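You operate a simulated robot arm through the tools that you are given. There is no shell and no other tool.

Carry out the task below with a simulated robot arm. There is one attempt and no reset: what you move stays moved.

TASK
Lay the teal pad square on the grey panel and weigh it down.
Fine: tab toward the panel's grip; square it with the alignment bar, then push the bar back; use the black weight. Set down upright: black weight.
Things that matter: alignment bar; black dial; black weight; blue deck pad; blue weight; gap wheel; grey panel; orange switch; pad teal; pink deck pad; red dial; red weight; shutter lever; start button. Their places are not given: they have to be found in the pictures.

Only the result counts: the job must be done as asked and must still hold three seconds after the hand-in. Knocking over, shifting, dropping, spilling or breaking anything else fails it.

THE ROBOT
A 6-joint arm with a two-finger gripper, fixed in place. Base frame: the origin is on the floor under the middle of its stand, x ahead of it, y to its left, z up; the work surface is at about z = 0.82. Readings come in m, rad, newtons and seconds.
It reaches about 1.572 m from its shoulder. Its first joint turns from -2.897 to 2.897 rad. Payload 2.45 kg.
The TCP is the grasp point between the finger pads, 0.02 m short of the fingertips. In the tool frame z runs along the fingers and y along their closing line. The gripper opens to 0.14 m; its body begins 0.168 m behind the TCP.
Orientation is that of the tool frame in the base frame, as a unit quaternion [x, y, z, w]. With the fingers straight down and closing along the base's y, the tool's x points along the base's -x, its y along +y and its z along -z.

THE INTERFACE
- The arm moves only by the tool step_arm. Its argument "motion" is a list of rows, each a list of 7 numbers: the shift along the base's x, y, z in m, then the turn, a rotation vector about the base's x, y, z in rad, then the opening, from 0 (shut) to 1 (fully open). In form: [[x, y, z, wx, wy, wz, hand], ...]. A call has 1 to 20 rows; each row shifts and turns the commanded pose from where the row before left it. Each row takes 0.2 s and may step no farther than 0.05 m and 0.15 rad from the row before; otherwise, or with a gripper value out of range, the whole call is refused. A pose out of reach is approached as far as the arm can. The call stops where the force on the tool passes 80 N (or 10 N more than at its start, if that is more) or the arm is blocked; 0.2 s more then pass. Each finger travels about 0.045 m/s and halts on what it meets, pressing with about 27 N; the grip force reading is that of the motor and also rises with nothing between the fingers. The clock runs only during rows and for 0.2 s after the last one: add rows that do not move to give the fingers time. It gives the time, the measured TCP pose, the force on the tool (base axes), the opening and the grip force at its end, in the units of the frame above (readings bear some noise), with the torque about the TCP (base axes, N m) and any sound that the robot's microphone picked up, and new pictures: "pictures" is both (left out), scene, wrist or none.
- Cameras (640 x 400 px; columns grow to the right, rows downward): "scene" is fixed at [0.062, 0.5024, 1.3872]; the picture's right is [0.01, -1.00, 0.00], its down [-0.55, -0.01, -0.84] and it looks along [0.84, 0.01, -0.55] (base axes); focal length 329 px, centre (320, 200). "wrist" rides on the gripper at [0.078, 0.011, -0.209] in the tool frame; the picture's right is [-0.14, 0.99, 0.00], its down [-0.92, -0.13, -0.37] and it looks along [-0.37, -0.05, 0.93] (tool axes); focal length 280 px, centre (320, 200).
- point_at(camera, pixels): for up to 12 pixels [column, row] of the newest picture of that camera ("zoom" is the newest enlarged one), the place [x, y, z] in the base frame of the surface seen there, good to about 0.002 m, but the place of the scene camera against the robot may be out by one fixed shift of up to 0.025 m in any direction. No time passes.
- enlarge(camera, box): a new picture of the part [left, top, right, bottom] of that camera's present view, enlarged. No time passes.
- job_done(): hands the job in; it is judged then, once.

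Unless the task says otherwise, let go and move clear before handing in.

The tools are called after ">>>" as name(argument=value, ...) on one line, values as JSON. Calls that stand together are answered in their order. step_arm: Moves the arm, as the interface text tells. Its arguments: {"type":"object","properties":{"motion":{"type":"array"},"pictures":{"type":"string","enum":["both","scene","wrist","none"]}},"required":["motion"]} The other tools are called the same way: point_at (camera, pixels) gives the place of the surface under pixels of a picture; enlarge (camera, box) takes an enlarged picture of a part of a camera's view; job_done () hands the job in.

At the start:

```text
clock: 0.0
ee_pos: [0.7061, 0.2181, 1.099]
tool_rot: [0.0, 1.0, 0.001, 0.0]
force: [0.1, 0.0, 0.6]
moment: [0.01, -0.06, 0.01]
width: 0.1399
grasp_force: 0.1
```

scene: 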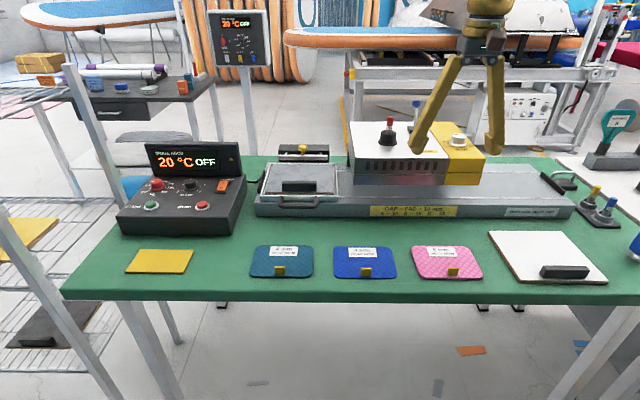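
wrist: 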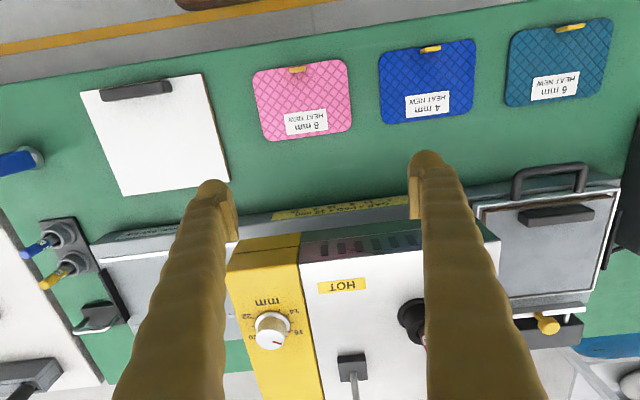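

The scene shows the teal pad near (282,262), a grey panel with a front grip near (300,185), and a yellow-knobbed bar near (303,150). I'll enlarge several areas to identify the parts before moving.

>>> enlarge(camera="scene", box=[230, 130, 390, 230])

>>> enlarge(camera="scene", box=[480, 90, 640, 290])

>>> enlarge(camera="scene", box=[100, 130, 260, 240])

>>> enlarge(camera="wrist", box=[440, 150, 640, 380])

>>> enlarge(camera="scene", box=[230, 220, 390, 300])

```text
4.00 times, centred on (310, 180) of scene
```

zoom: 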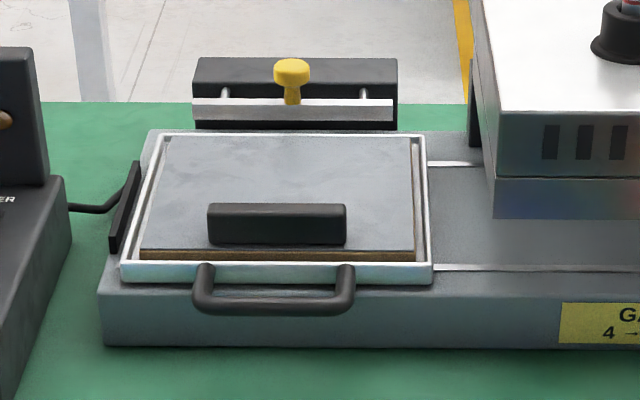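

```text
2.00 times, centred on (560, 190) of scene
```

zoom: 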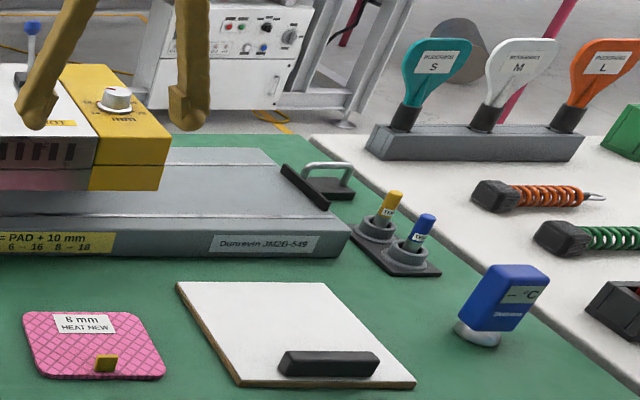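

```text
3.64 times, centred on (180, 185) of scene
```

zoom: 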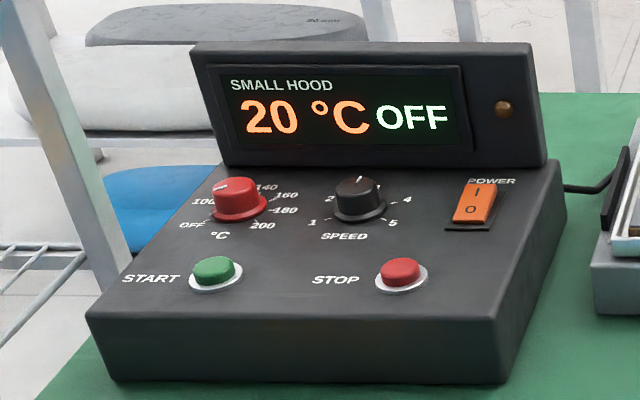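

```text
1.74 times, centred on (540, 265) of wrist
```

zoom: 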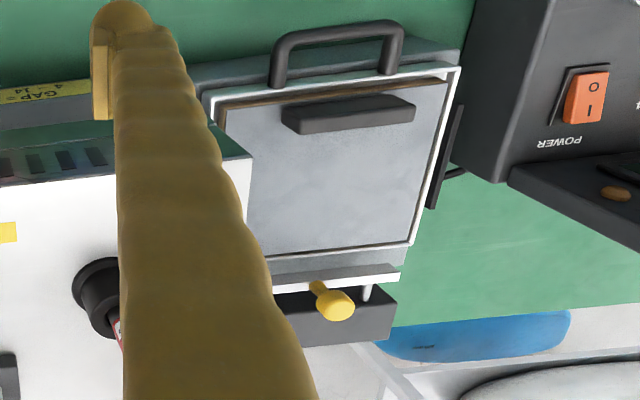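

```text
4.00 times, centred on (310, 260) of scene
```

zoom: 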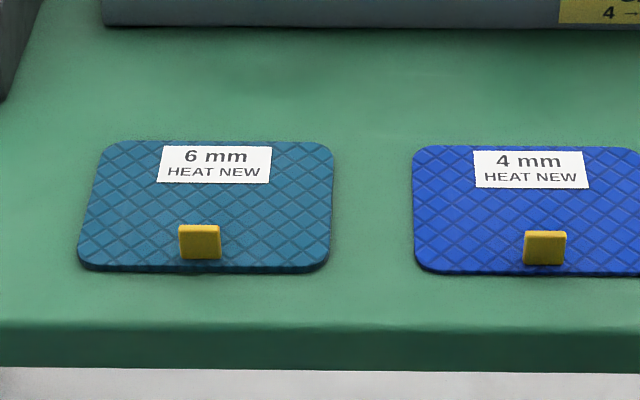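

The panel sits in a framed tray with a black grip near its front, and the bar with yellow knob sits behind it. I don't yet see the weights, so I'll enlarge the left side and other areas.

>>> enlarge(camera="scene", box=[0, 50, 240, 200])

>>> enlarge(camera="scene", box=[0, 200, 240, 350])

>>> enlarge(camera="scene", box=[520, 90, 640, 290])

>>> enlarge(camera="scene", box=[340, 90, 500, 200])

>>> enlarge(camera="wrist", box=[0, 130, 160, 400])

>>> point_at(camera="scene", pixels=[[145, 140], [133, 188], [590, 190], [603, 203], [636, 245], [565, 271], [300, 187], [303, 150], [282, 262], [281, 271], [365, 262], [447, 262]])

```text
2.67 times, centred on (120, 125) of scene
```

zoom: 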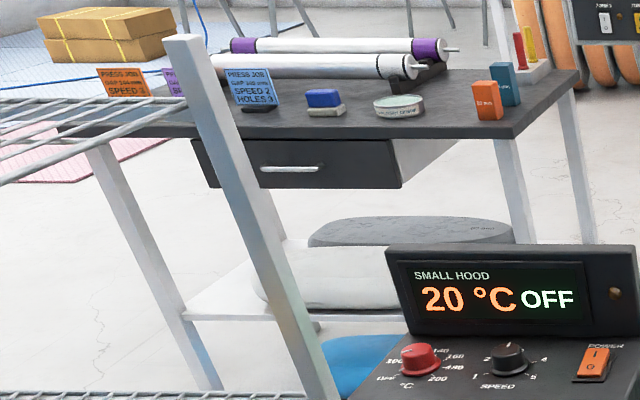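

```text
2.67 times, centred on (120, 275) of scene
```

zoom: 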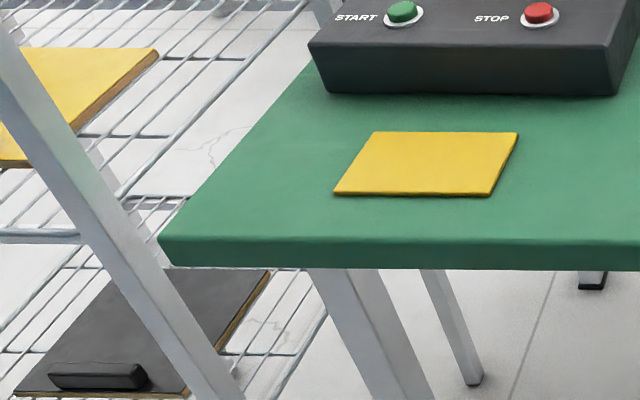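

```text
2.00 times, centred on (580, 190) of scene
```

zoom: 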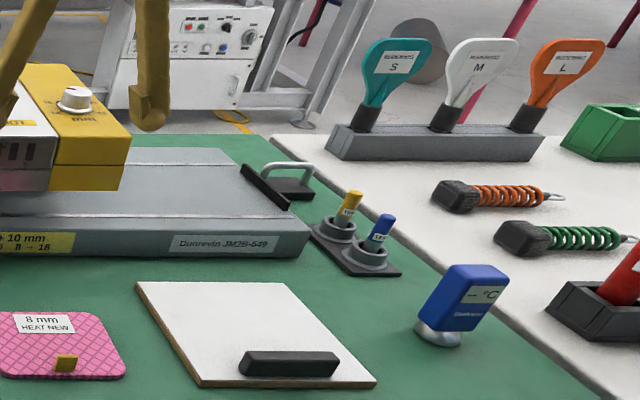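

```text
3.64 times, centred on (420, 145) of scene
```

zoom: 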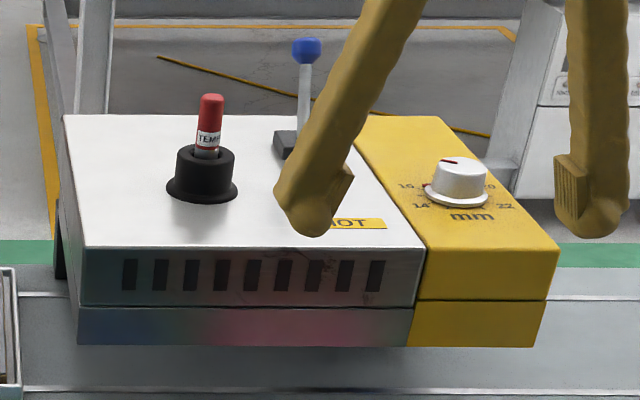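

```text
1.48 times, centred on (80, 265) of wrist
```

zoom: 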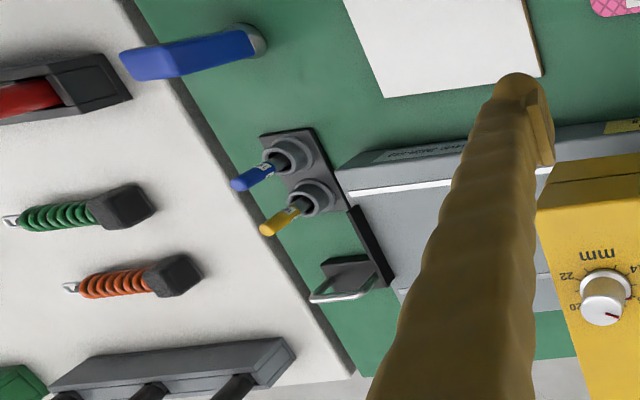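

```text
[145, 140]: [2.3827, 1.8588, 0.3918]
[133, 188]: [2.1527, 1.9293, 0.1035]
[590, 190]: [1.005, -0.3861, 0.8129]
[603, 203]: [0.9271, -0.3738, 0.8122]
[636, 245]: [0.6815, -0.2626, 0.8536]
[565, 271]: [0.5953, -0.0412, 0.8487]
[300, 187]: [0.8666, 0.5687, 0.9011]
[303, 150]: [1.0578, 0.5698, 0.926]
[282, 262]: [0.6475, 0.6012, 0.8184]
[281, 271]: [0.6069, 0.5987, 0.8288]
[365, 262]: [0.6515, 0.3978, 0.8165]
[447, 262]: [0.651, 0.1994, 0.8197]
```

No weights visible yet on the main bench; they may be to the right, on the white table or out of frame. I'll raise the arm and swing it right to look with the wrist camera.

>>> step_arm(motion=[[0, 0, 0.05, 0, 0, 0, 1], [0, 0, 0.05, 0, 0, 0, 1], [0, 0, 0.05, 0, 0, 0, 1], [0, 0, 0.05, 0, 0, 0, 1], [0, -0.05, 0, 0, 0, 0, 1], [0, -0.05, 0, 0, 0, 0, 1], [0, -0.05, 0, 0, 0, 0, 1], [0, -0.05, 0, 0, 0, 0, 1], [0, -0.05, 0, 0, 0, 0, 1], [0, -0.05, 0, 0, 0, 0, 1], [0, -0.05, 0, 0, 0, 0, 1], [0, -0.05, 0, 0, 0, 0, 1], [0, -0.05, 0, 0, 0, 0, 1], [0, -0.05, 0, 0, 0, 0, 1], [0, -0.05, 0, 0, 0, 0, 1], [0, -0.05, 0, 0, 0, 0, 1]])

```text
clock: 3.4
ee_pos: [0.7046, -0.3833, 1.2994]
tool_rot: [0.001, 1.0, -0.001, -0.001]
force: [-0.5, -0.1, 0.5]
moment: [0.0, -0.07, -0.01]
width: 0.14
grasp_force: 0.1
```

scene: 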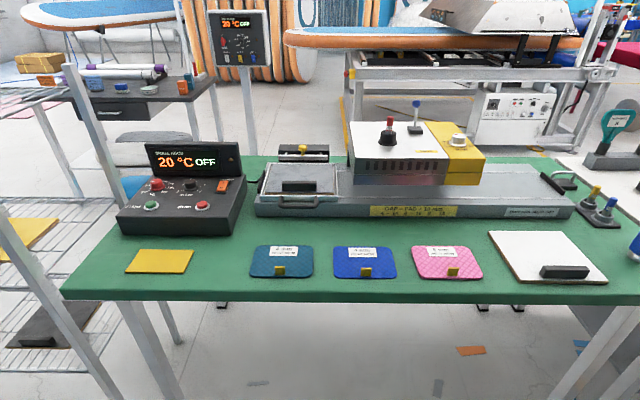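
wrist: 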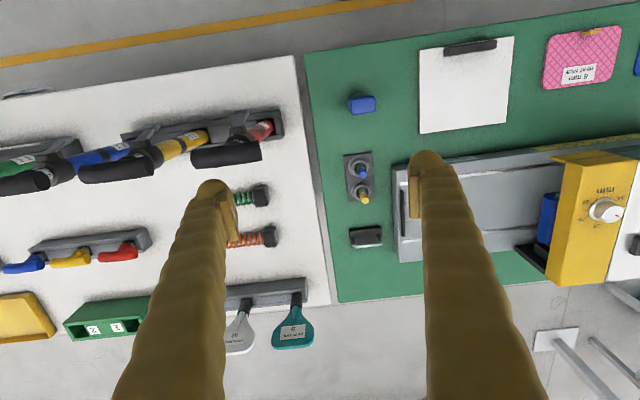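

The right table shows handled tools, and something blue is beside the hood at wrist (548,220). I'll enlarge these.

>>> enlarge(camera="wrist", box=[0, 60, 320, 380])

>>> enlarge(camera="wrist", box=[480, 120, 640, 320])

>>> enlarge(camera="scene", box=[340, 110, 620, 230])

```text
1.25 times, centred on (160, 220) of wrist
```

zoom: 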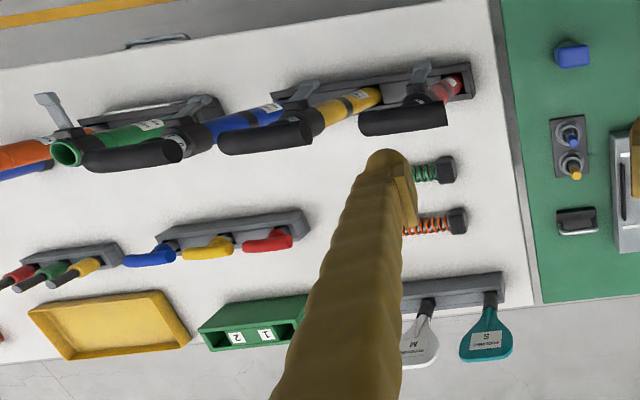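

```text
2.00 times, centred on (560, 220) of wrist
```

zoom: 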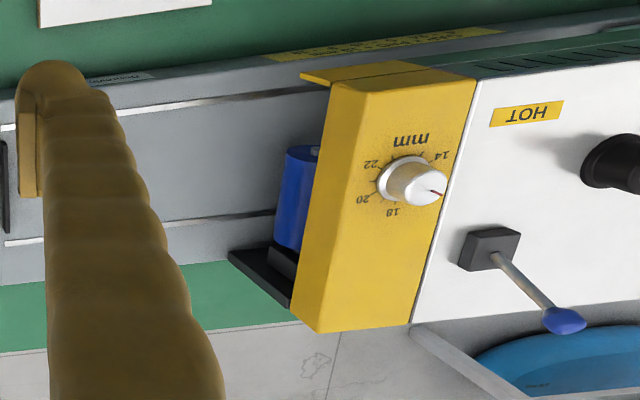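

```text
2.29 times, centred on (480, 170) of scene
```

zoom: 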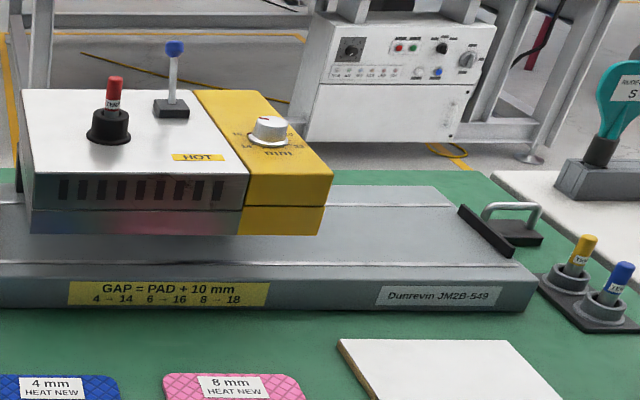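

The blue cylinder on a black base at wrist (545,210) is behind the hood, probably a weight in a rack hidden there. I'll measure it and then fly over to look from above.

>>> point_at(camera="wrist", pixels=[[553, 198], [545, 220], [540, 255], [553, 265], [556, 162], [607, 158], [561, 282], [600, 210], [620, 200], [405, 195]])

>>> step_arm(motion=[[0, 0, 0.05, 0, 0, 0, 1], [0, 0, 0.05, 0, 0, 0, 1], [0.05, 0, 0, 0, 0, 0, 1], [0.05, 0, 0, 0, 0, 0, 1], [0.0, 0.05, 0, 0, 0, 0, 1], [0.0, 0.05, 0, 0, 0, 0, 1], [0.0, 0.05, 0, 0, 0, 0, 1], [0.0, 0.05, 0, 0, 0, 0, 1], [0.0, 0.05, 0, 0, 0, 0, 1], [0.0, 0.05, 0, 0, 0, 0, 1], [0.0, 0.05, 0, 0, 0, 0, 1], [0.0, 0.05, 0, 0, 0, 0, 1], [0.05, 0, 0, 0, 0, 0, 1], [0.05, 0, 0, 0, 0, 0, 1], [0.05, 0, 0, 0, 0, 0, 1]])

```text
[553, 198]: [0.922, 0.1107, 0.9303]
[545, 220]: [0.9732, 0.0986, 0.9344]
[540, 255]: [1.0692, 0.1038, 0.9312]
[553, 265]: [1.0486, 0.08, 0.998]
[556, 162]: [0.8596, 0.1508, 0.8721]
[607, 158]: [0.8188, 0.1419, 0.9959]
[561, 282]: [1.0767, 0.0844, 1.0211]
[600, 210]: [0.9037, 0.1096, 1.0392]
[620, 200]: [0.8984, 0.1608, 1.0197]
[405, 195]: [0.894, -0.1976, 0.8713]
```

```text
clock: 6.6
ee_pos: [0.9549, 0.0212, 1.4016]
tool_rot: [0.0, 1.0, 0.0, 0.001]
force: [-0.7, 0.0, 1.4]
moment: [0.04, -0.18, -0.01]
width: 0.14
grasp_force: 0.0
```

scene: 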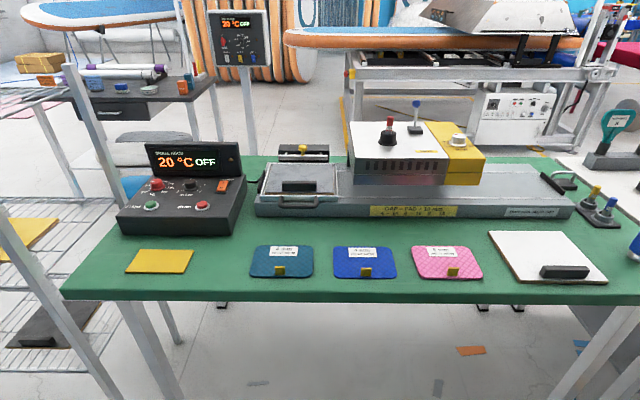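
wrist: 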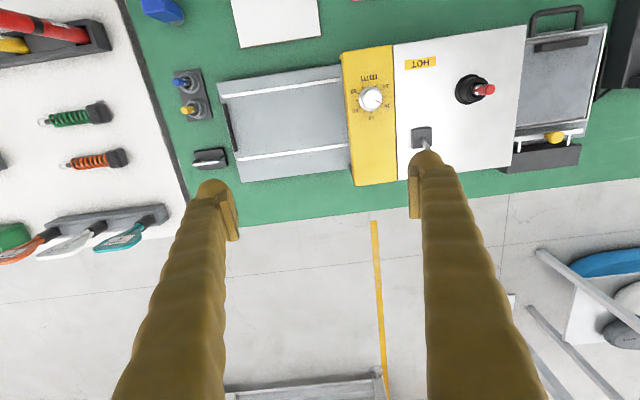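

The view from above shows the deck's right end, but the blue cylinder isn't obvious beside the hood now. I'll enlarge that area.

>>> enlarge(camera="wrist", box=[200, 30, 440, 200])

>>> enlarge(camera="wrist", box=[440, 0, 640, 180])

>>> point_at(camera="wrist", pixels=[[343, 60], [350, 170], [320, 75], [420, 70], [520, 45], [505, 165], [355, 185], [395, 45], [540, 157], [555, 140], [560, 80], [560, 45]])

```text
2.35 times, centred on (320, 115) of wrist
```

zoom: 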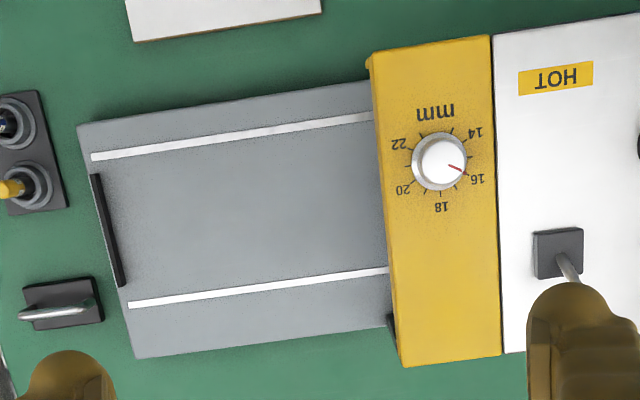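

```text
2.22 times, centred on (540, 90) of wrist
```

zoom: 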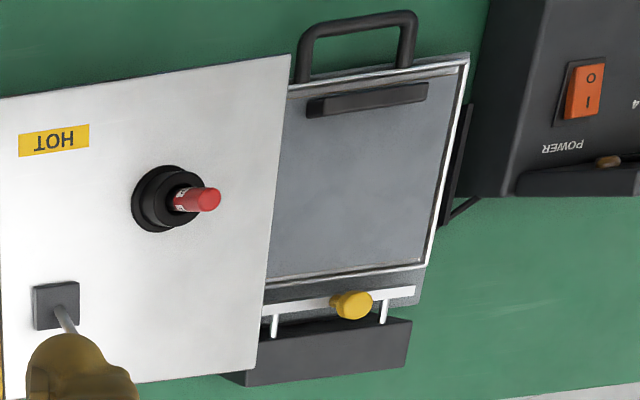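

```text
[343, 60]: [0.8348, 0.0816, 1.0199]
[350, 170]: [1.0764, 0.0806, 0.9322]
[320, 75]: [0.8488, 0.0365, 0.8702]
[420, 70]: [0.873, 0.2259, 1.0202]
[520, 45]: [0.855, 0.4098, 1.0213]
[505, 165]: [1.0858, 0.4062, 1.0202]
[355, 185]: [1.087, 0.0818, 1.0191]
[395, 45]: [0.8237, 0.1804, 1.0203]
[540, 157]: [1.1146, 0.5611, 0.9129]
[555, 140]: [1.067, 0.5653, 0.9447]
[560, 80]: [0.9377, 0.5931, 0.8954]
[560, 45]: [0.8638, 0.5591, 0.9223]
```

The hood stands like a bridge on a rear black post, and the blue cylinder is below it at about (0.95, 0.10, 0.93). I'll go to the right side and tilt the tool to look under the hood.

>>> step_arm(motion=[[-0.05, -0.05, 0, 0, 0, 0, 1], [-0.0, -0.05, 0, 0, 0, 0, 1], [-0.05, -0.05, 0, 0, 0, 0, 1], [0, -0.05, 0, 0.15, 0, 0, 1], [0, -0.05, 0, 0.15, 0, 0, 1], [0, -0.05, 0, 0.15, 0, 0, 1], [0, -0.05, 0, 0.15, 0, 0, 1], [0, 0, -0.05, 0.15, 0, 0, 1], [0, 0, -0.05, 0.15, 0, 0, 1], [0, 0, -0.05, 0, 0, 0, 1], [0, 0, -0.05, 0, 0, 0, 1], [0, 0, 0, 0, 0, 0, 1]])

```text
refused: row 1 steps farther than a row can; nothing moved
```

>>> step_arm(motion=[[-0.05, 0, 0, 0, 0, 0, 1], [-0.05, 0, 0, 0, 0, 0, 1], [0, -0.05, 0, 0, 0, 0, 1], [0, -0.05, 0, 0, 0, 0, 1], [0, -0.05, 0, 0, 0, 0, 1], [0, -0.05, 0, 0.15, 0, 0, 1], [0, -0.05, 0, 0.15, 0, 0, 1], [0, -0.05, 0, 0.15, 0, 0, 1], [0, -0.05, 0, 0.15, 0, 0, 1], [0, 0, -0.05, 0.15, 0, 0, 1], [0, 0, -0.05, 0.15, 0, 0, 1], [0, 0, -0.05, 0, 0, 0, 1], [0, 0, -0.05, 0, 0, 0, 1], [0, 0, 0, 0, 0, 0, 1]])

```text
clock: 9.6
ee_pos: [0.8444, -0.3175, 1.176]
tool_rot: [0.0, 0.9, 0.435, 0.0]
force: [0.2, -1.0, -0.1]
moment: [-0.01, 0.0, -0.01]
width: 0.1399
grasp_force: 0.2
out of reach, approached as far as the arm can: row 9
```

scene: 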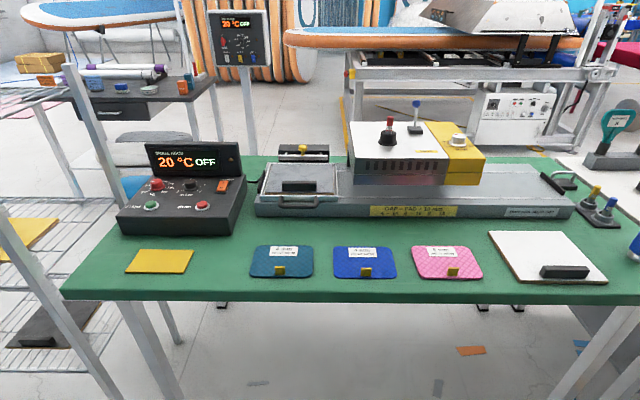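
wrist: 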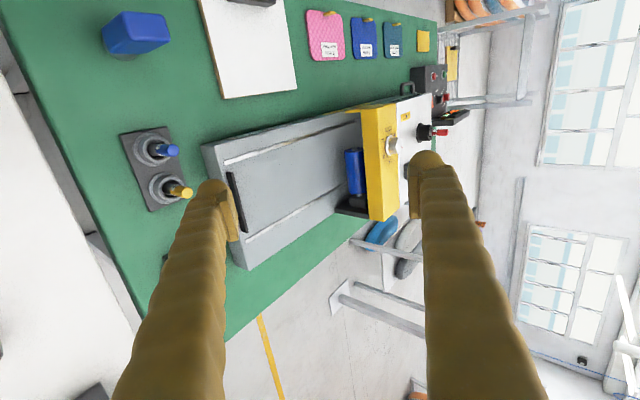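

>>> enlarge(camera="wrist", box=[320, 80, 480, 240])

>>> point_at(camera="wrist", pixels=[[353, 155], [353, 172], [355, 190], [345, 208], [366, 115], [372, 120], [350, 165], [362, 170], [366, 160], [366, 190]])

```text
2.50 times, centred on (400, 160) of wrist
```

zoom: 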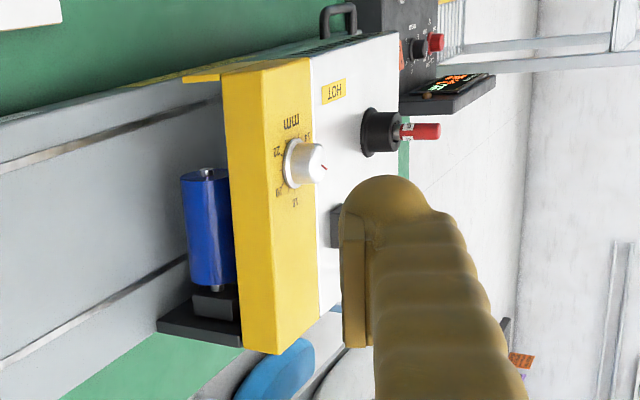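

```text
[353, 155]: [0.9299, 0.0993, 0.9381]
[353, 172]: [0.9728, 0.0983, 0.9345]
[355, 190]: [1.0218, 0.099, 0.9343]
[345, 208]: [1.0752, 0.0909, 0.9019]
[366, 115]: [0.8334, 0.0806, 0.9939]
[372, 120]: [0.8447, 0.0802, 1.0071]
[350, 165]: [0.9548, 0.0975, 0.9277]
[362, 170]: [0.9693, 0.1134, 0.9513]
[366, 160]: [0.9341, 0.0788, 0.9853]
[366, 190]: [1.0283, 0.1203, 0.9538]
```

That blue part is just an actuator in the hood, not a weight. I'll untilt and survey the right table further.

>>> step_arm(motion=[[0, 0, 0.05, -0.15, 0, 0, 1], [0, 0, 0.05, -0.15, 0, 0, 1], [0, 0, 0.05, -0.15, 0, 0, 1], [0, 0, 0.05, -0.15, 0, 0, 1], [0, -0.05, 0, -0.15, 0, 0, 1], [-0.05, 0, 0, -0.15, 0, 0, 1], [-0.05, 0, 0, 0, 0, 0, 1], [-0.05, 0, 0, 0, 0, 0, 1], [0, -0.05, 0, 0, 0, 0, 1], [0, -0.05, 0, 0, 0, 0, 1], [0, -0.05, 0, 0, 0, 0, 1], [0, -0.05, 0, 0, 0, 0, 1], [-0.05, 0, 0, 0, 0, 0, 1], [0, -0.05, 0, 0, 0, 0, 1], [-0.05, 0, 0, 0, 0, 0, 1], [0, -0.05, 0, 0, 0, 0, 1], [-0.05, 0, 0, 0, 0, 0, 1], [0, -0.05, 0, 0, 0, 0, 1]], pictures="wrist")

```text
clock: 13.4
ee_pos: [0.5457, -0.7175, 1.3769]
tool_rot: [0.0, 1.0, 0.0, 0.001]
force: [0.0, 0.3, 1.4]
moment: [-0.06, -0.03, 0.04]
width: 0.14
grasp_force: 0.1
```

wrist: 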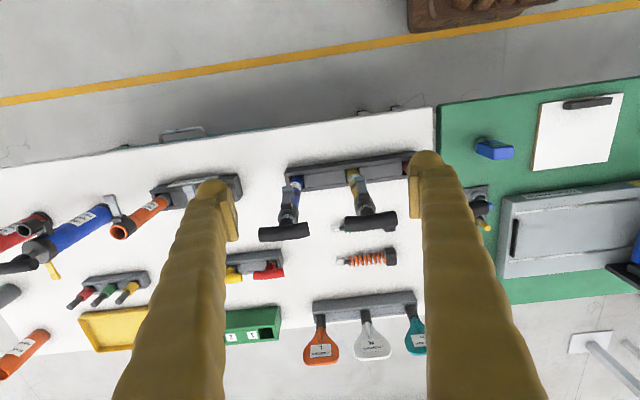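

No weights on the right table; a brown object sits at wrist (460,10). I'll measure it and then check the left side and rear.

>>> point_at(camera="wrist", pixels=[[460, 15], [300, 200], [100, 300]])

>>> enlarge(camera="wrist", box=[0, 0, 640, 400])

>>> step_arm(motion=[[0, 0.0, 0, 0, 0.15, 0, 1], [0, 0.0, 0, 0, 0.15, 0, 1], [0, 0.0, 0, 0, 0.15, 0, 1], [0, 0.0, 0, 0, 0.15, 0, 1], [0, 0.0, 0, 0, 0.15, 0, 1]], pictures="wrist")

```text
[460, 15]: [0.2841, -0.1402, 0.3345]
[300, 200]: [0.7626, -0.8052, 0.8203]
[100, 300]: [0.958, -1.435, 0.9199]
```

```text
1.00 times, centred on (320, 200) of wrist (not enlarged: the box is as wide or as high as the picture)
```

zoom: 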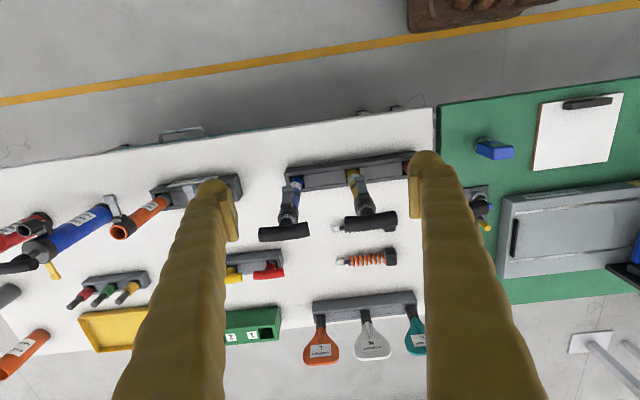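

```text
clock: 14.6
ee_pos: [0.4845, -0.6873, 1.2918]
tool_rot: [-0.005, 0.932, -0.011, -0.361]
force: [-0.6, -0.5, -0.3]
moment: [0.0, -0.04, -0.01]
width: 0.14
grasp_force: 0.1
out of reach, approached as far as the arm can: row 3, 4, 5
```

wrist: 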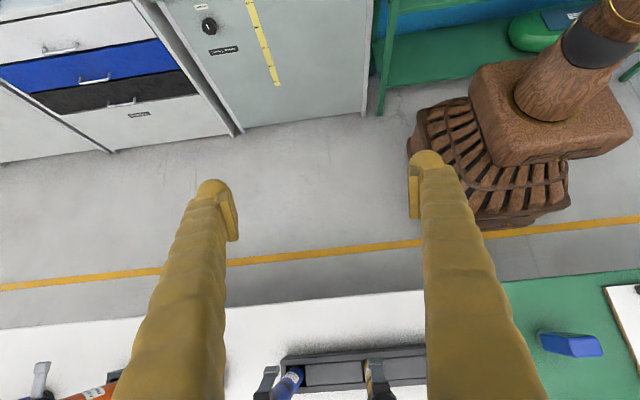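

The brown object is the robot's own stand. Behind it are cabinets and a green shelf holding items at (540,30); I'll enlarge it.

>>> enlarge(camera="wrist", box=[360, 0, 640, 120])

>>> point_at(camera="wrist", pixels=[[540, 30], [450, 60], [575, 20], [600, 100], [540, 345]])

```text
2.29 times, centred on (500, 60) of wrist
```

zoom: 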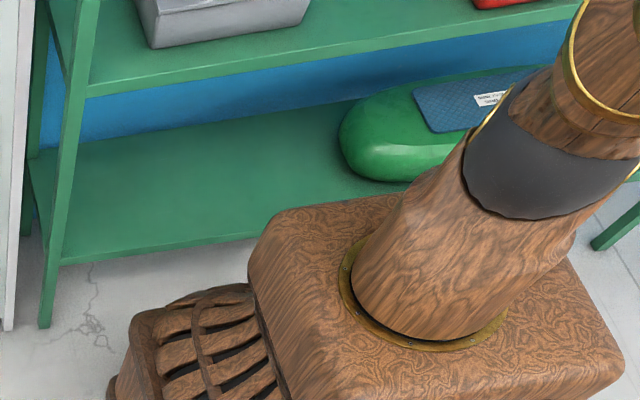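

```text
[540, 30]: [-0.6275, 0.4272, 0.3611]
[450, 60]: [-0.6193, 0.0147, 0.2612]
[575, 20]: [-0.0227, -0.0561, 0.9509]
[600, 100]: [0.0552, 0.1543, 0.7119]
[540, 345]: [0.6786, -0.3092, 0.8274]
```

Behind the robot is a green rack with items on several shelves (x about -0.6), a likely place for the weights. I'll untilt and swing the arm around to look at it.

>>> step_arm(motion=[[-0.028, 0.039, 0.01, 0, -0.125, 0, 1], [-0.028, 0.039, 0.01, 0, -0.125, 0, 1], [-0.028, 0.039, 0.01, 0, -0.125, 0, 1], [-0.028, 0.039, 0.01, 0, -0.125, 0, 1], [-0.028, 0.039, 0.01, 0, -0.125, 0, 1], [-0.028, 0.039, 0.01, 0, -0.125, 0, 1], [-0.042, -0.0265, 0, 0, 0, -0.15, 1], [-0.044, -0.0226, 0, 0, 0, -0.15, 1], [-0.046, -0.0187, 0, 0, 0, -0.15, 1], [-0.0473, -0.0144, 0, 0, 0, -0.15, 1], [-0.0484, -0.0101, 0, 0, 0, -0.15, 1], [-0.0492, -0.0057, 0, 0, 0, -0.15, 1], [-0.0495, -0.0013, 0, 0, 0, -0.15, 1], [-0.0494, 0.0032, 0, 0, 0, -0.15, 1], [-0.0488, 0.0076, 0, 0, 0, -0.15, 1], [-0.0481, 0.0119, 0, 0, 0, -0.15, 1], [-0.0467, 0.0162, 0, 0, 0, -0.15, 1], [-0.0451, 0.0205, 0, 0, 0, -0.15, 1]], pictures="wrist")

```text
clock: 18.4
ee_pos: [-0.2476, -0.4919, 1.3503]
tool_rot: [0.784, 0.621, 0.0, 0.0]
force: [-0.1, -0.2, 0.1]
moment: [0.02, 0.0, 0.02]
width: 0.1402
grasp_force: 0.2
```

wrist: 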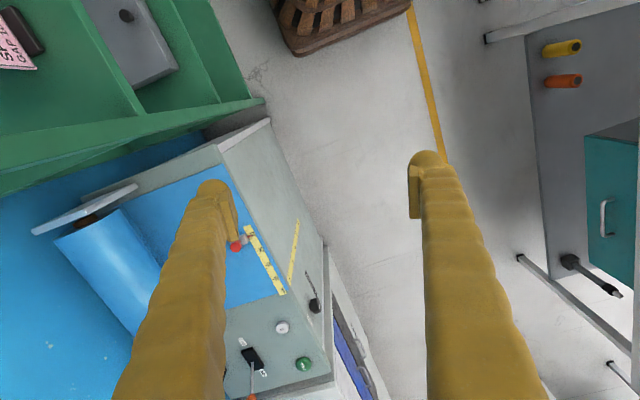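

The green rack is now at top-left of the wrist view, with a pink card at (15,45). I'll measure its height before swinging further.

>>> point_at(camera="wrist", pixels=[[15, 45], [130, 40], [170, 120], [220, 60], [80, 200], [260, 100], [100, 100], [235, 245], [280, 350], [120, 250], [60, 160], [340, 350]])

>>> enlarge(camera="wrist", box=[0, 0, 280, 200])

```text
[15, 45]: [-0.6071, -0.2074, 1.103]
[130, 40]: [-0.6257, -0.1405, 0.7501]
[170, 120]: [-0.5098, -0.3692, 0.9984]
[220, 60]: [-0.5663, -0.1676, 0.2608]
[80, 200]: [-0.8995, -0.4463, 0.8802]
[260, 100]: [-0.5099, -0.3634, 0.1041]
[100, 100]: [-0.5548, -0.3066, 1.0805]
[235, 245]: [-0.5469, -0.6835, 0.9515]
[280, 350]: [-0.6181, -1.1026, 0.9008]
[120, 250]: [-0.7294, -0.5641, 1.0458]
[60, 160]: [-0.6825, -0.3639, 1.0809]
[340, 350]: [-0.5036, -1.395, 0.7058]
```

```text
2.00 times, centred on (140, 100) of wrist
```

zoom: 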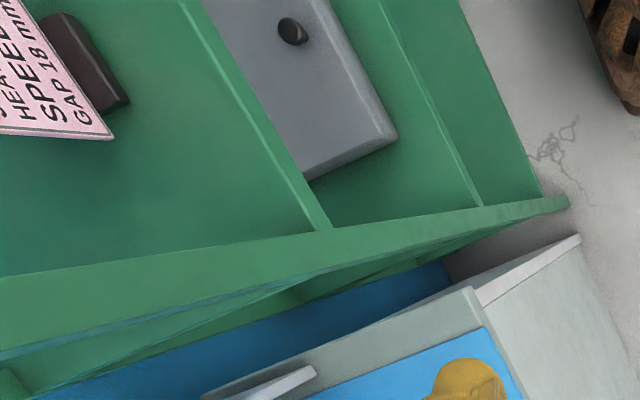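

The rack's top shelf is at z≈1.08 with job cards, and there's a grey box with a black knob on the shelf at z≈0.75. I'll swing further to see the whole rack.

>>> step_arm(motion=[[-0.0384, 0.0214, 0.02, 0, 0, -0.12, 1], [-0.0366, 0.0244, 0.02, 0, 0, -0.12, 1], [-0.0344, 0.0273, 0.02, 0, 0, -0.12, 1], [-0.0321, 0.0298, 0.02, 0, 0, -0.12, 1], [-0.0296, 0.0322, 0.02, 0, 0, -0.12, 1], [-0.0271, 0.0348, 0, 0, 0, -0.12, 1], [-0.0244, 0.0371, 0, 0, 0, -0.12, 1]], pictures="wrist")

```text
clock: 20.1
ee_pos: [-0.4629, -0.2894, 1.4524]
tool_rot: [0.968, 0.25, 0.003, 0.004]
force: [60.4, -28.7, -13.4]
moment: [-0.6, -0.4, -2.16]
width: 0.1038
grasp_force: 0.1
stopped in row 7: the force on the tool passed its limit at 83 N (the readings are from after the stop); the commanded pose is now the measured one
```

wrist: 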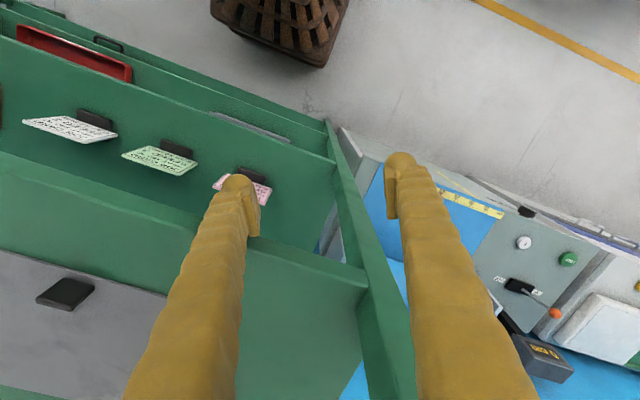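

The fingers bumped into the rack's upper frame (force ≈ 67 N). I'll back off gently along the way I came.

>>> step_arm(motion=[[0.02, -0.03, 0, 0, 0, 0, 1], [0.027, -0.035, 0, 0, 0, 0.06, 1], [0.03, -0.032, 0, 0, 0, 0.06, 1]], pictures="wrist")

```text
clock: 20.9
ee_pos: [-0.3889, -0.3858, 1.451]
tool_rot: [0.952, 0.307, 0.002, 0.002]
force: [0.6, -0.1, -0.5]
moment: [0.02, 0.02, 0.0]
width: 0.1402
grasp_force: 0.0
```

wrist: 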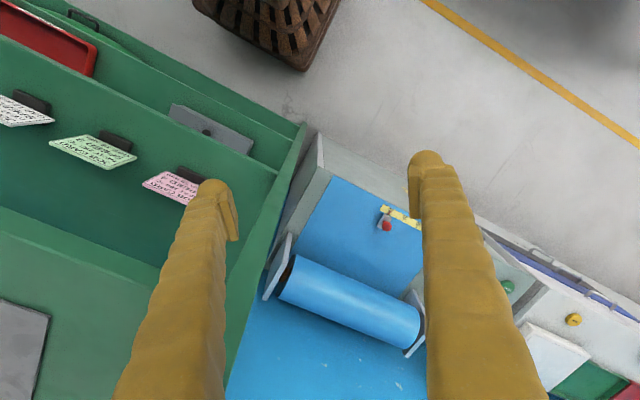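

>>> point_at(camera="wrist", pixels=[[20, 110], [95, 150], [170, 185], [210, 130], [40, 40], [250, 200], [300, 130], [100, 250], [20, 340], [80, 90], [220, 260], [265, 230]])

>>> enlarge(camera="wrist", box=[0, 0, 320, 200])

```text
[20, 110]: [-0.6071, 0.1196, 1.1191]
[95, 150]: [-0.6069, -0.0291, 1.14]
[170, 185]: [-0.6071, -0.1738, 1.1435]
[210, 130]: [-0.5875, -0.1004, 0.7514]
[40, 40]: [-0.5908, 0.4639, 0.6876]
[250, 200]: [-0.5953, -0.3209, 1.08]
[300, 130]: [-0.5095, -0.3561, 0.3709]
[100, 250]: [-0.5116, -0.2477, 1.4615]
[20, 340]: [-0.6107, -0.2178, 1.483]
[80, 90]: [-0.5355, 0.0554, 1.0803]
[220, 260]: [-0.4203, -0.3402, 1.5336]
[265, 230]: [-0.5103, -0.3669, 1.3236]
```

```text
2.00 times, centred on (160, 100) of wrist
```

zoom: 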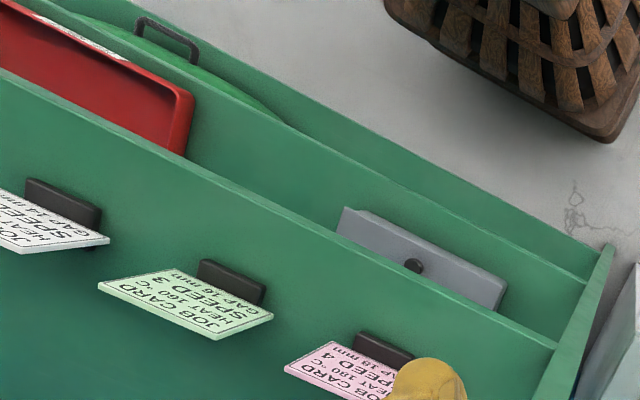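

The rack has shelves at z ≈ 0.75, 1.08 and 1.46 (the shelf I touched). I'll move a bit away and tilt the camera along the rack to see the rest of it.

>>> step_arm(motion=[[0.03, -0.03, 0, 0, 0, 0, 1], [0.03, -0.03, 0, 0, 0, 0, 1], [0, 0, 0, 0.12, 0.086, 0, 1], [0, 0, 0, 0.12, 0.086, 0, 1], [0, 0, 0, 0.12, 0.086, 0, 1], [0, 0, 0, 0.12, 0.086, 0, 1], [0, 0, 0, 0.12, 0.086, 0, 1]], pictures="wrist")

```text
clock: 22.5
ee_pos: [-0.3294, -0.446, 1.4521]
tool_rot: [0.889, 0.285, -0.109, -0.342]
force: [0.1, 0.6, 0.6]
moment: [-0.11, -0.01, 0.05]
width: 0.1398
grasp_force: 0.1
```

wrist: 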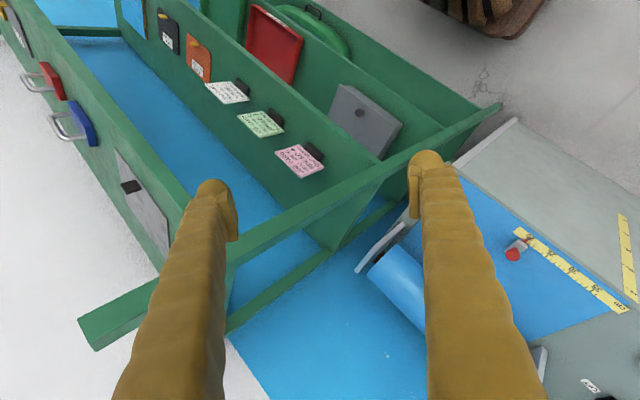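

On the top shelf there are handled blocks: red at (55,85), blue at (75,125) and a dark one at (15,30), which look like the weights. I'll enlarge and measure.

>>> enlarge(camera="wrist", box=[0, 0, 180, 160])

>>> point_at(camera="wrist", pixels=[[55, 85], [30, 85], [80, 122], [60, 125], [15, 30], [5, 30], [95, 160], [60, 60], [168, 45], [198, 70], [145, 190], [130, 186]])

```text
2.50 times, centred on (90, 80) of wrist
```

zoom: 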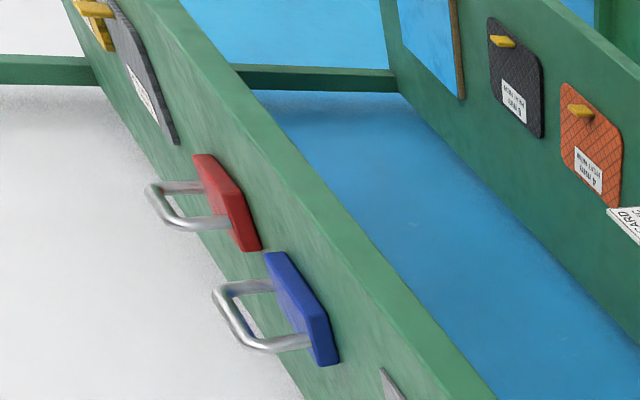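

```text
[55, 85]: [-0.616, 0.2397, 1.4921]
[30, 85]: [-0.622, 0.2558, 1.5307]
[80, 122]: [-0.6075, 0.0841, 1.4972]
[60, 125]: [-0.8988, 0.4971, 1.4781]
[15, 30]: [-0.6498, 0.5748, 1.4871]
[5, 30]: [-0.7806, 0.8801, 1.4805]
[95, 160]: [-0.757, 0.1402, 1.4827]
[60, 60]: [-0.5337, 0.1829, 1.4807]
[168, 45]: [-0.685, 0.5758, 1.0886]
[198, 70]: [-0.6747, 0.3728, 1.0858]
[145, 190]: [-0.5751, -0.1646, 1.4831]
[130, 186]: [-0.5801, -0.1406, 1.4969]
```

Those are the red and blue weights, flat plates with silver handles, so the black one is the black plate with a silver handle on the bench at scene (560,183). I'll untilt and swing back to the bench.

>>> step_arm(motion=[[0, 0, 0, -0.12, -0.086, 0, 1], [0, 0, 0, -0.12, -0.086, 0, 1], [0, 0, 0, -0.12, -0.086, 0, 1], [0, 0, 0, -0.12, -0.086, 0, 1], [0, 0, 0, -0.12, -0.086, 0, 1], [0.0423, -0.0231, 0, 0, 0, 0.15, 1], [0.0384, -0.0214, 0, 0, 0, 0.15, 1], [0.0451, -0.0205, 0, 0, 0, 0.15, 1], [0.0467, -0.0162, 0, 0, 0, 0.15, 1], [0.0481, -0.0119, 0, 0, 0, 0.15, 1], [0.0488, -0.0076, 0, 0, 0, 0.15, 1], [0.0494, -0.0032, 0, 0, 0, 0.15, 1], [0.0495, 0.0013, 0, 0, 0, 0.15, 1], [0.0492, 0.0057, 0, 0, 0, 0.15, 1], [0.0484, 0.0101, 0, 0, 0, 0.15, 1], [0.0473, 0.0144, 0, 0, 0, 0.15, 1], [0.046, 0.0187, 0, 0, 0, 0.15, 1], [0.044, 0.0226, 0, 0, 0, 0.15, 1], [0.042, 0.0265, 0, 0, 0, 0.15, 1]], pictures="none")

>>> step_arm(motion=[[0.03, 0.04, 0, 0, 0, 0.14, 1], [0.03, 0.04, 0, 0, 0, 0.14, 1], [0.03, 0.04, 0, 0, 0, 0.138, 1], [0.03, 0.04, 0, 0, 0, 0, 1], [0.03, 0.04, 0, 0, 0, 0, 1], [0.03, 0.04, 0, 0, 0, 0, 1], [0.03, 0.04, 0, 0, 0, 0, 1], [0, 0.05, 0, 0, 0, 0, 1], [0, 0.05, 0, 0, 0, 0, 1], [0, 0.05, 0, 0, 0, 0, 1], [0, 0.05, 0, 0, 0, 0, 1], [0, 0.05, 0, 0, 0, 0, 1], [0, 0.05, 0, 0, 0, 0, 1], [0, 0.05, 0, 0, 0, 0, 1], [0, 0.05, 0, 0, 0, 0, 1], [0, 0.05, 0, 0, 0, 0, 1], [0, 0.05, 0, 0, 0, 0, 1], [0, 0.05, 0, 0, 0, 0, 1], [0, 0.05, 0, 0, 0, 0, 1]])

```text
clock: 26.5
ee_pos: [0.3166, -0.4492, 1.4528]
tool_rot: [0.208, 0.978, 0.003, 0.0]
force: [-0.5, 0.6, 0.1]
moment: [0.02, 0.0, 0.0]
width: 0.1402
grasp_force: 0.1
```

```text
clock: 30.5
ee_pos: [0.5244, 0.431, 1.4502]
tool_rot: [0.0, 1.0, 0.003, -0.001]
force: [-0.2, -0.7, -0.2]
moment: [0.0, -0.08, 0.0]
width: 0.1399
grasp_force: 0.0
```

scene: 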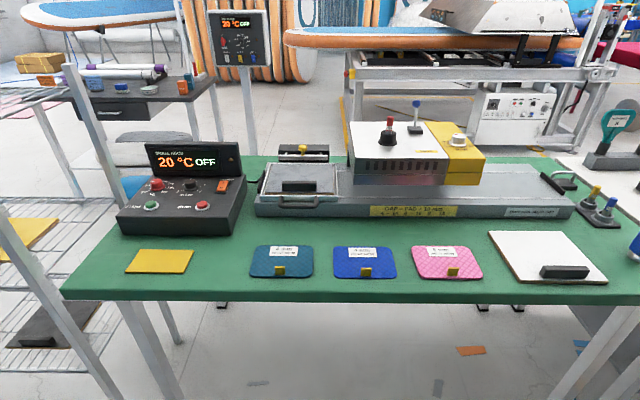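
wrist: 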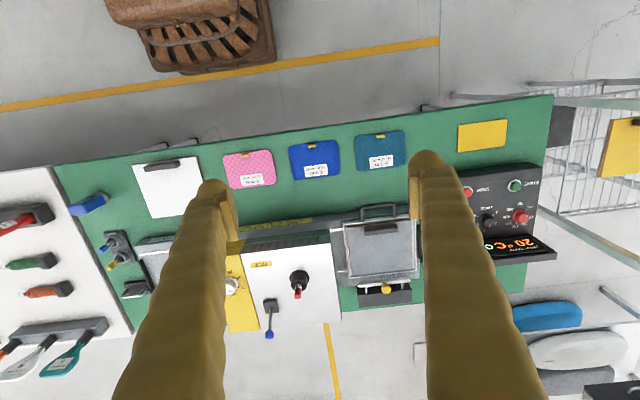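

The bench is unchanged, teal pad now at wrist (383,150). I'll move over the pad area and descend for an accurate look at the pad, tray and bar.

>>> step_arm(motion=[[0.02, 0.04, 0, 0, 0, 0, 1], [0.02, 0.04, 0, 0, 0, 0, 1], [0.02, 0.04, 0, 0, 0, 0, 1], [0.02, 0.04, 0, 0, 0, 0, 1], [0, 0, -0.05, 0, 0, 0, 1], [0, 0, -0.05, 0, 0, 0, 1], [0, 0, -0.05, 0, 0, 0, 1], [0, 0, -0.05, 0, 0, 0, 1], [0, 0, -0.05, 0, 0, 0, 1], [0, 0, -0.05, 0, 0, 0, 1]], pictures="wrist")

```text
clock: 32.7
ee_pos: [0.6061, 0.5894, 1.1521]
tool_rot: [0.0, 1.0, 0.003, -0.001]
force: [0.0, -0.5, 0.0]
moment: [0.01, 0.01, 0.01]
width: 0.14
grasp_force: 0.0
```

wrist: 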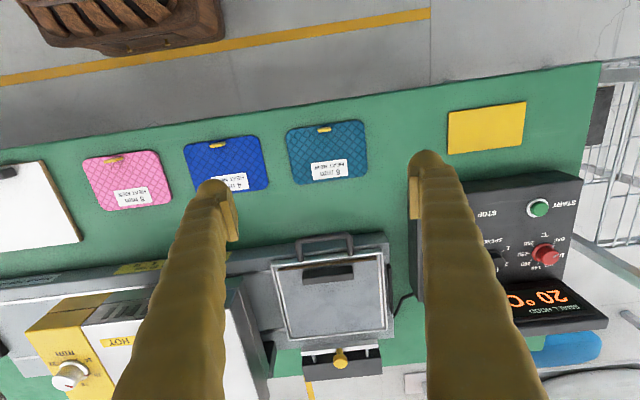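

>>> enlarge(camera="wrist", box=[250, 100, 400, 200])

>>> point_at(camera="zoom", pixels=[[318, 120], [300, 118], [340, 114], [320, 132], [165, 150], [205, 345], [470, 305], [465, 100], [190, 130], [490, 285], [330, 105], [560, 100]])

>>> point_at(camera="wrist", pixels=[[285, 270], [292, 337], [383, 257], [388, 327], [330, 274], [305, 243], [350, 238], [341, 356], [340, 375], [305, 357], [375, 347], [340, 310]])

```text
4.00 times, centred on (325, 150) of wrist
```

zoom: 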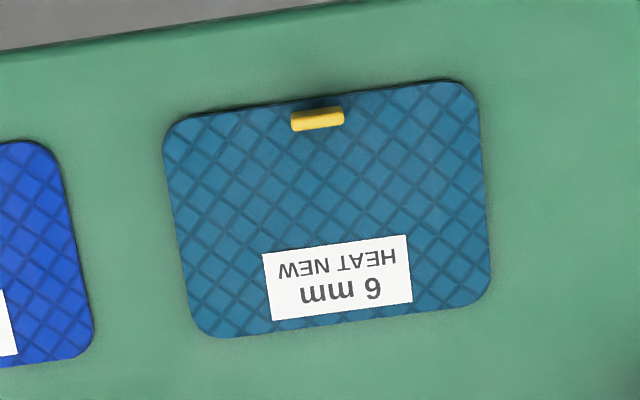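

```text
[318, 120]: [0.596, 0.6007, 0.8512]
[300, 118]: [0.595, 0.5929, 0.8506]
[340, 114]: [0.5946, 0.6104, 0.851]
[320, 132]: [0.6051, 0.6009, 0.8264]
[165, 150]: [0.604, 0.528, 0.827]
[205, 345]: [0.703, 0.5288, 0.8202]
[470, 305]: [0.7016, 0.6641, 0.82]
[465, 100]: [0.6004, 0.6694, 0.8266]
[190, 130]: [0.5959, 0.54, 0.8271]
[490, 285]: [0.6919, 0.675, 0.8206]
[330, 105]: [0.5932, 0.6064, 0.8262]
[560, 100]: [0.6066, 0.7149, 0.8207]
```

```text
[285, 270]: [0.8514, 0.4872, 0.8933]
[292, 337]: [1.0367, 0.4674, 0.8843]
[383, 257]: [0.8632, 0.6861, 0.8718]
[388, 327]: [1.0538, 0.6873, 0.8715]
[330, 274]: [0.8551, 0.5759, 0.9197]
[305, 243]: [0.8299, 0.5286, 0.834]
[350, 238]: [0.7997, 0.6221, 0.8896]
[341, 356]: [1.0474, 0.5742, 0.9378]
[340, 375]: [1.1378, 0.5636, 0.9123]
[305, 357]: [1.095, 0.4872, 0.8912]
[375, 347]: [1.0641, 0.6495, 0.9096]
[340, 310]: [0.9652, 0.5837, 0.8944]
```

The teal pad spans x 0.592–0.705, y 0.528–0.675, its tab top is at (0.596, 0.601, 0.851), and the panel top is at z≈0.894. I'll move over the tray for a closer look at panel, grip and bar.

>>> step_arm(motion=[[0.05, 0, 0, 0, 0, 0, 1], [0.05, 0, 0, 0, 0, 0, 1], [0.05, 0, 0, 0, 0, 0, 1], [0.05, 0, 0, 0, 0, 0, 1], [0, 0, 0, 0, 0, 0, 1]], pictures="wrist")

>>> enlarge(camera="wrist", box=[220, 80, 420, 280])

```text
clock: 33.9
ee_pos: [0.8047, 0.5913, 1.1512]
tool_rot: [0.0, 1.0, 0.002, -0.001]
force: [0.3, 0.6, 0.2]
moment: [0.02, 0.02, -0.02]
width: 0.1401
grasp_force: 0.1
```

wrist: 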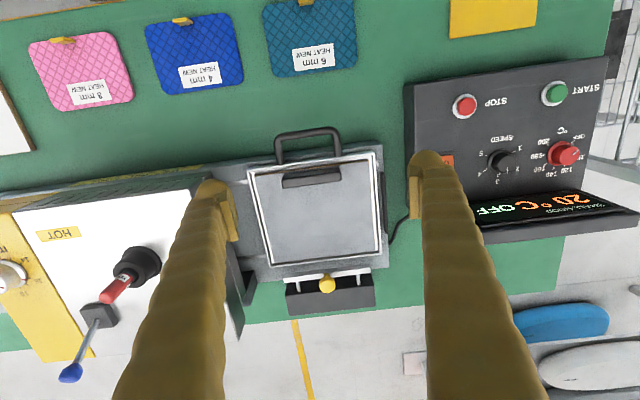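

```text
2.00 times, centred on (320, 180) of wrist
```

zoom: 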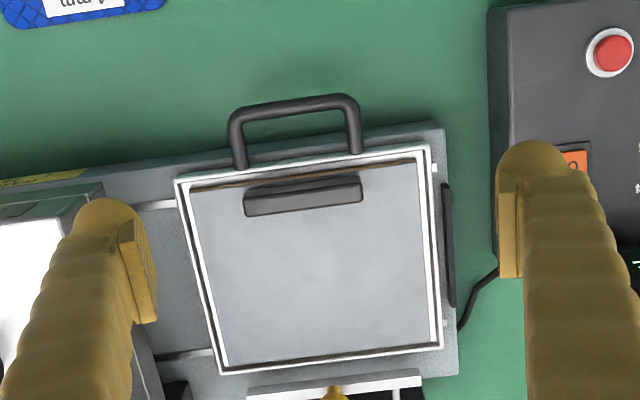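

The panel lies inside the white-rimmed tray, grip block at zoom (303,195) near its front edge. I'll take precise points on the panel, grip, rim and bar.

>>> point_at(camera="zoom", pixels=[[194, 195], [413, 165], [432, 340], [228, 362], [250, 206], [358, 192], [245, 192], [358, 178], [320, 280], [188, 183], [437, 345], [220, 370]])

>>> enlarge(camera="wrist", box=[260, 230, 400, 330])

>>> point_at(camera="zoom", pixels=[[300, 250], [300, 265], [135, 205], [465, 175], [130, 225], [470, 192], [305, 220], [120, 250], [510, 215], [160, 240], [445, 200], [300, 160]])

```text
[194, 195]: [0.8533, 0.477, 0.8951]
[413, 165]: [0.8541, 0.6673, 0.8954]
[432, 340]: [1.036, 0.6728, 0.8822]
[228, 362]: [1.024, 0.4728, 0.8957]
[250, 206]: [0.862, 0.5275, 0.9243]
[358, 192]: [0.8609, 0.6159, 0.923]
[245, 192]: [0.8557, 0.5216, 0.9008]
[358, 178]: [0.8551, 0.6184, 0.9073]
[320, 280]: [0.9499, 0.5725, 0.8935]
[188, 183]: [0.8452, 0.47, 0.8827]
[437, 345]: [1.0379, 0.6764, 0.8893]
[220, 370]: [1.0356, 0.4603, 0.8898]
```

```text
4.00 times, centred on (330, 280) of wrist
```

zoom: 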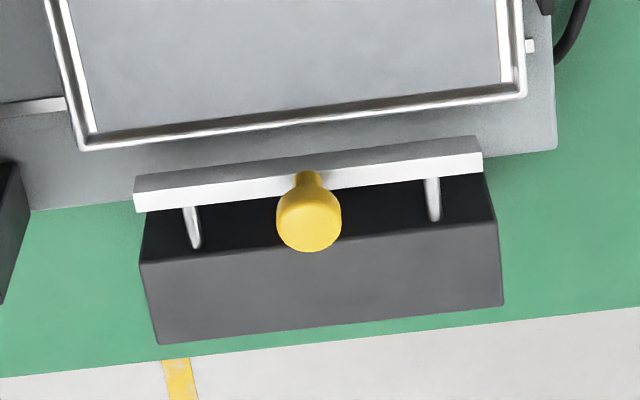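

```text
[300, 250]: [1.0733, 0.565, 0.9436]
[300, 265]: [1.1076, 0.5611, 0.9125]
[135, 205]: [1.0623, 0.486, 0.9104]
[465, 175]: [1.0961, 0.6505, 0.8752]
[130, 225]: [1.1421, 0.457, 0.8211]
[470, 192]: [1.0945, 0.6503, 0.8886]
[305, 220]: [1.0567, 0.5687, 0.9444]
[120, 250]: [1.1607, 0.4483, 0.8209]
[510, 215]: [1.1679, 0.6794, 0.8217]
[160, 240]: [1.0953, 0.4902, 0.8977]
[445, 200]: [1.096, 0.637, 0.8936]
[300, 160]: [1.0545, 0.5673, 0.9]
```

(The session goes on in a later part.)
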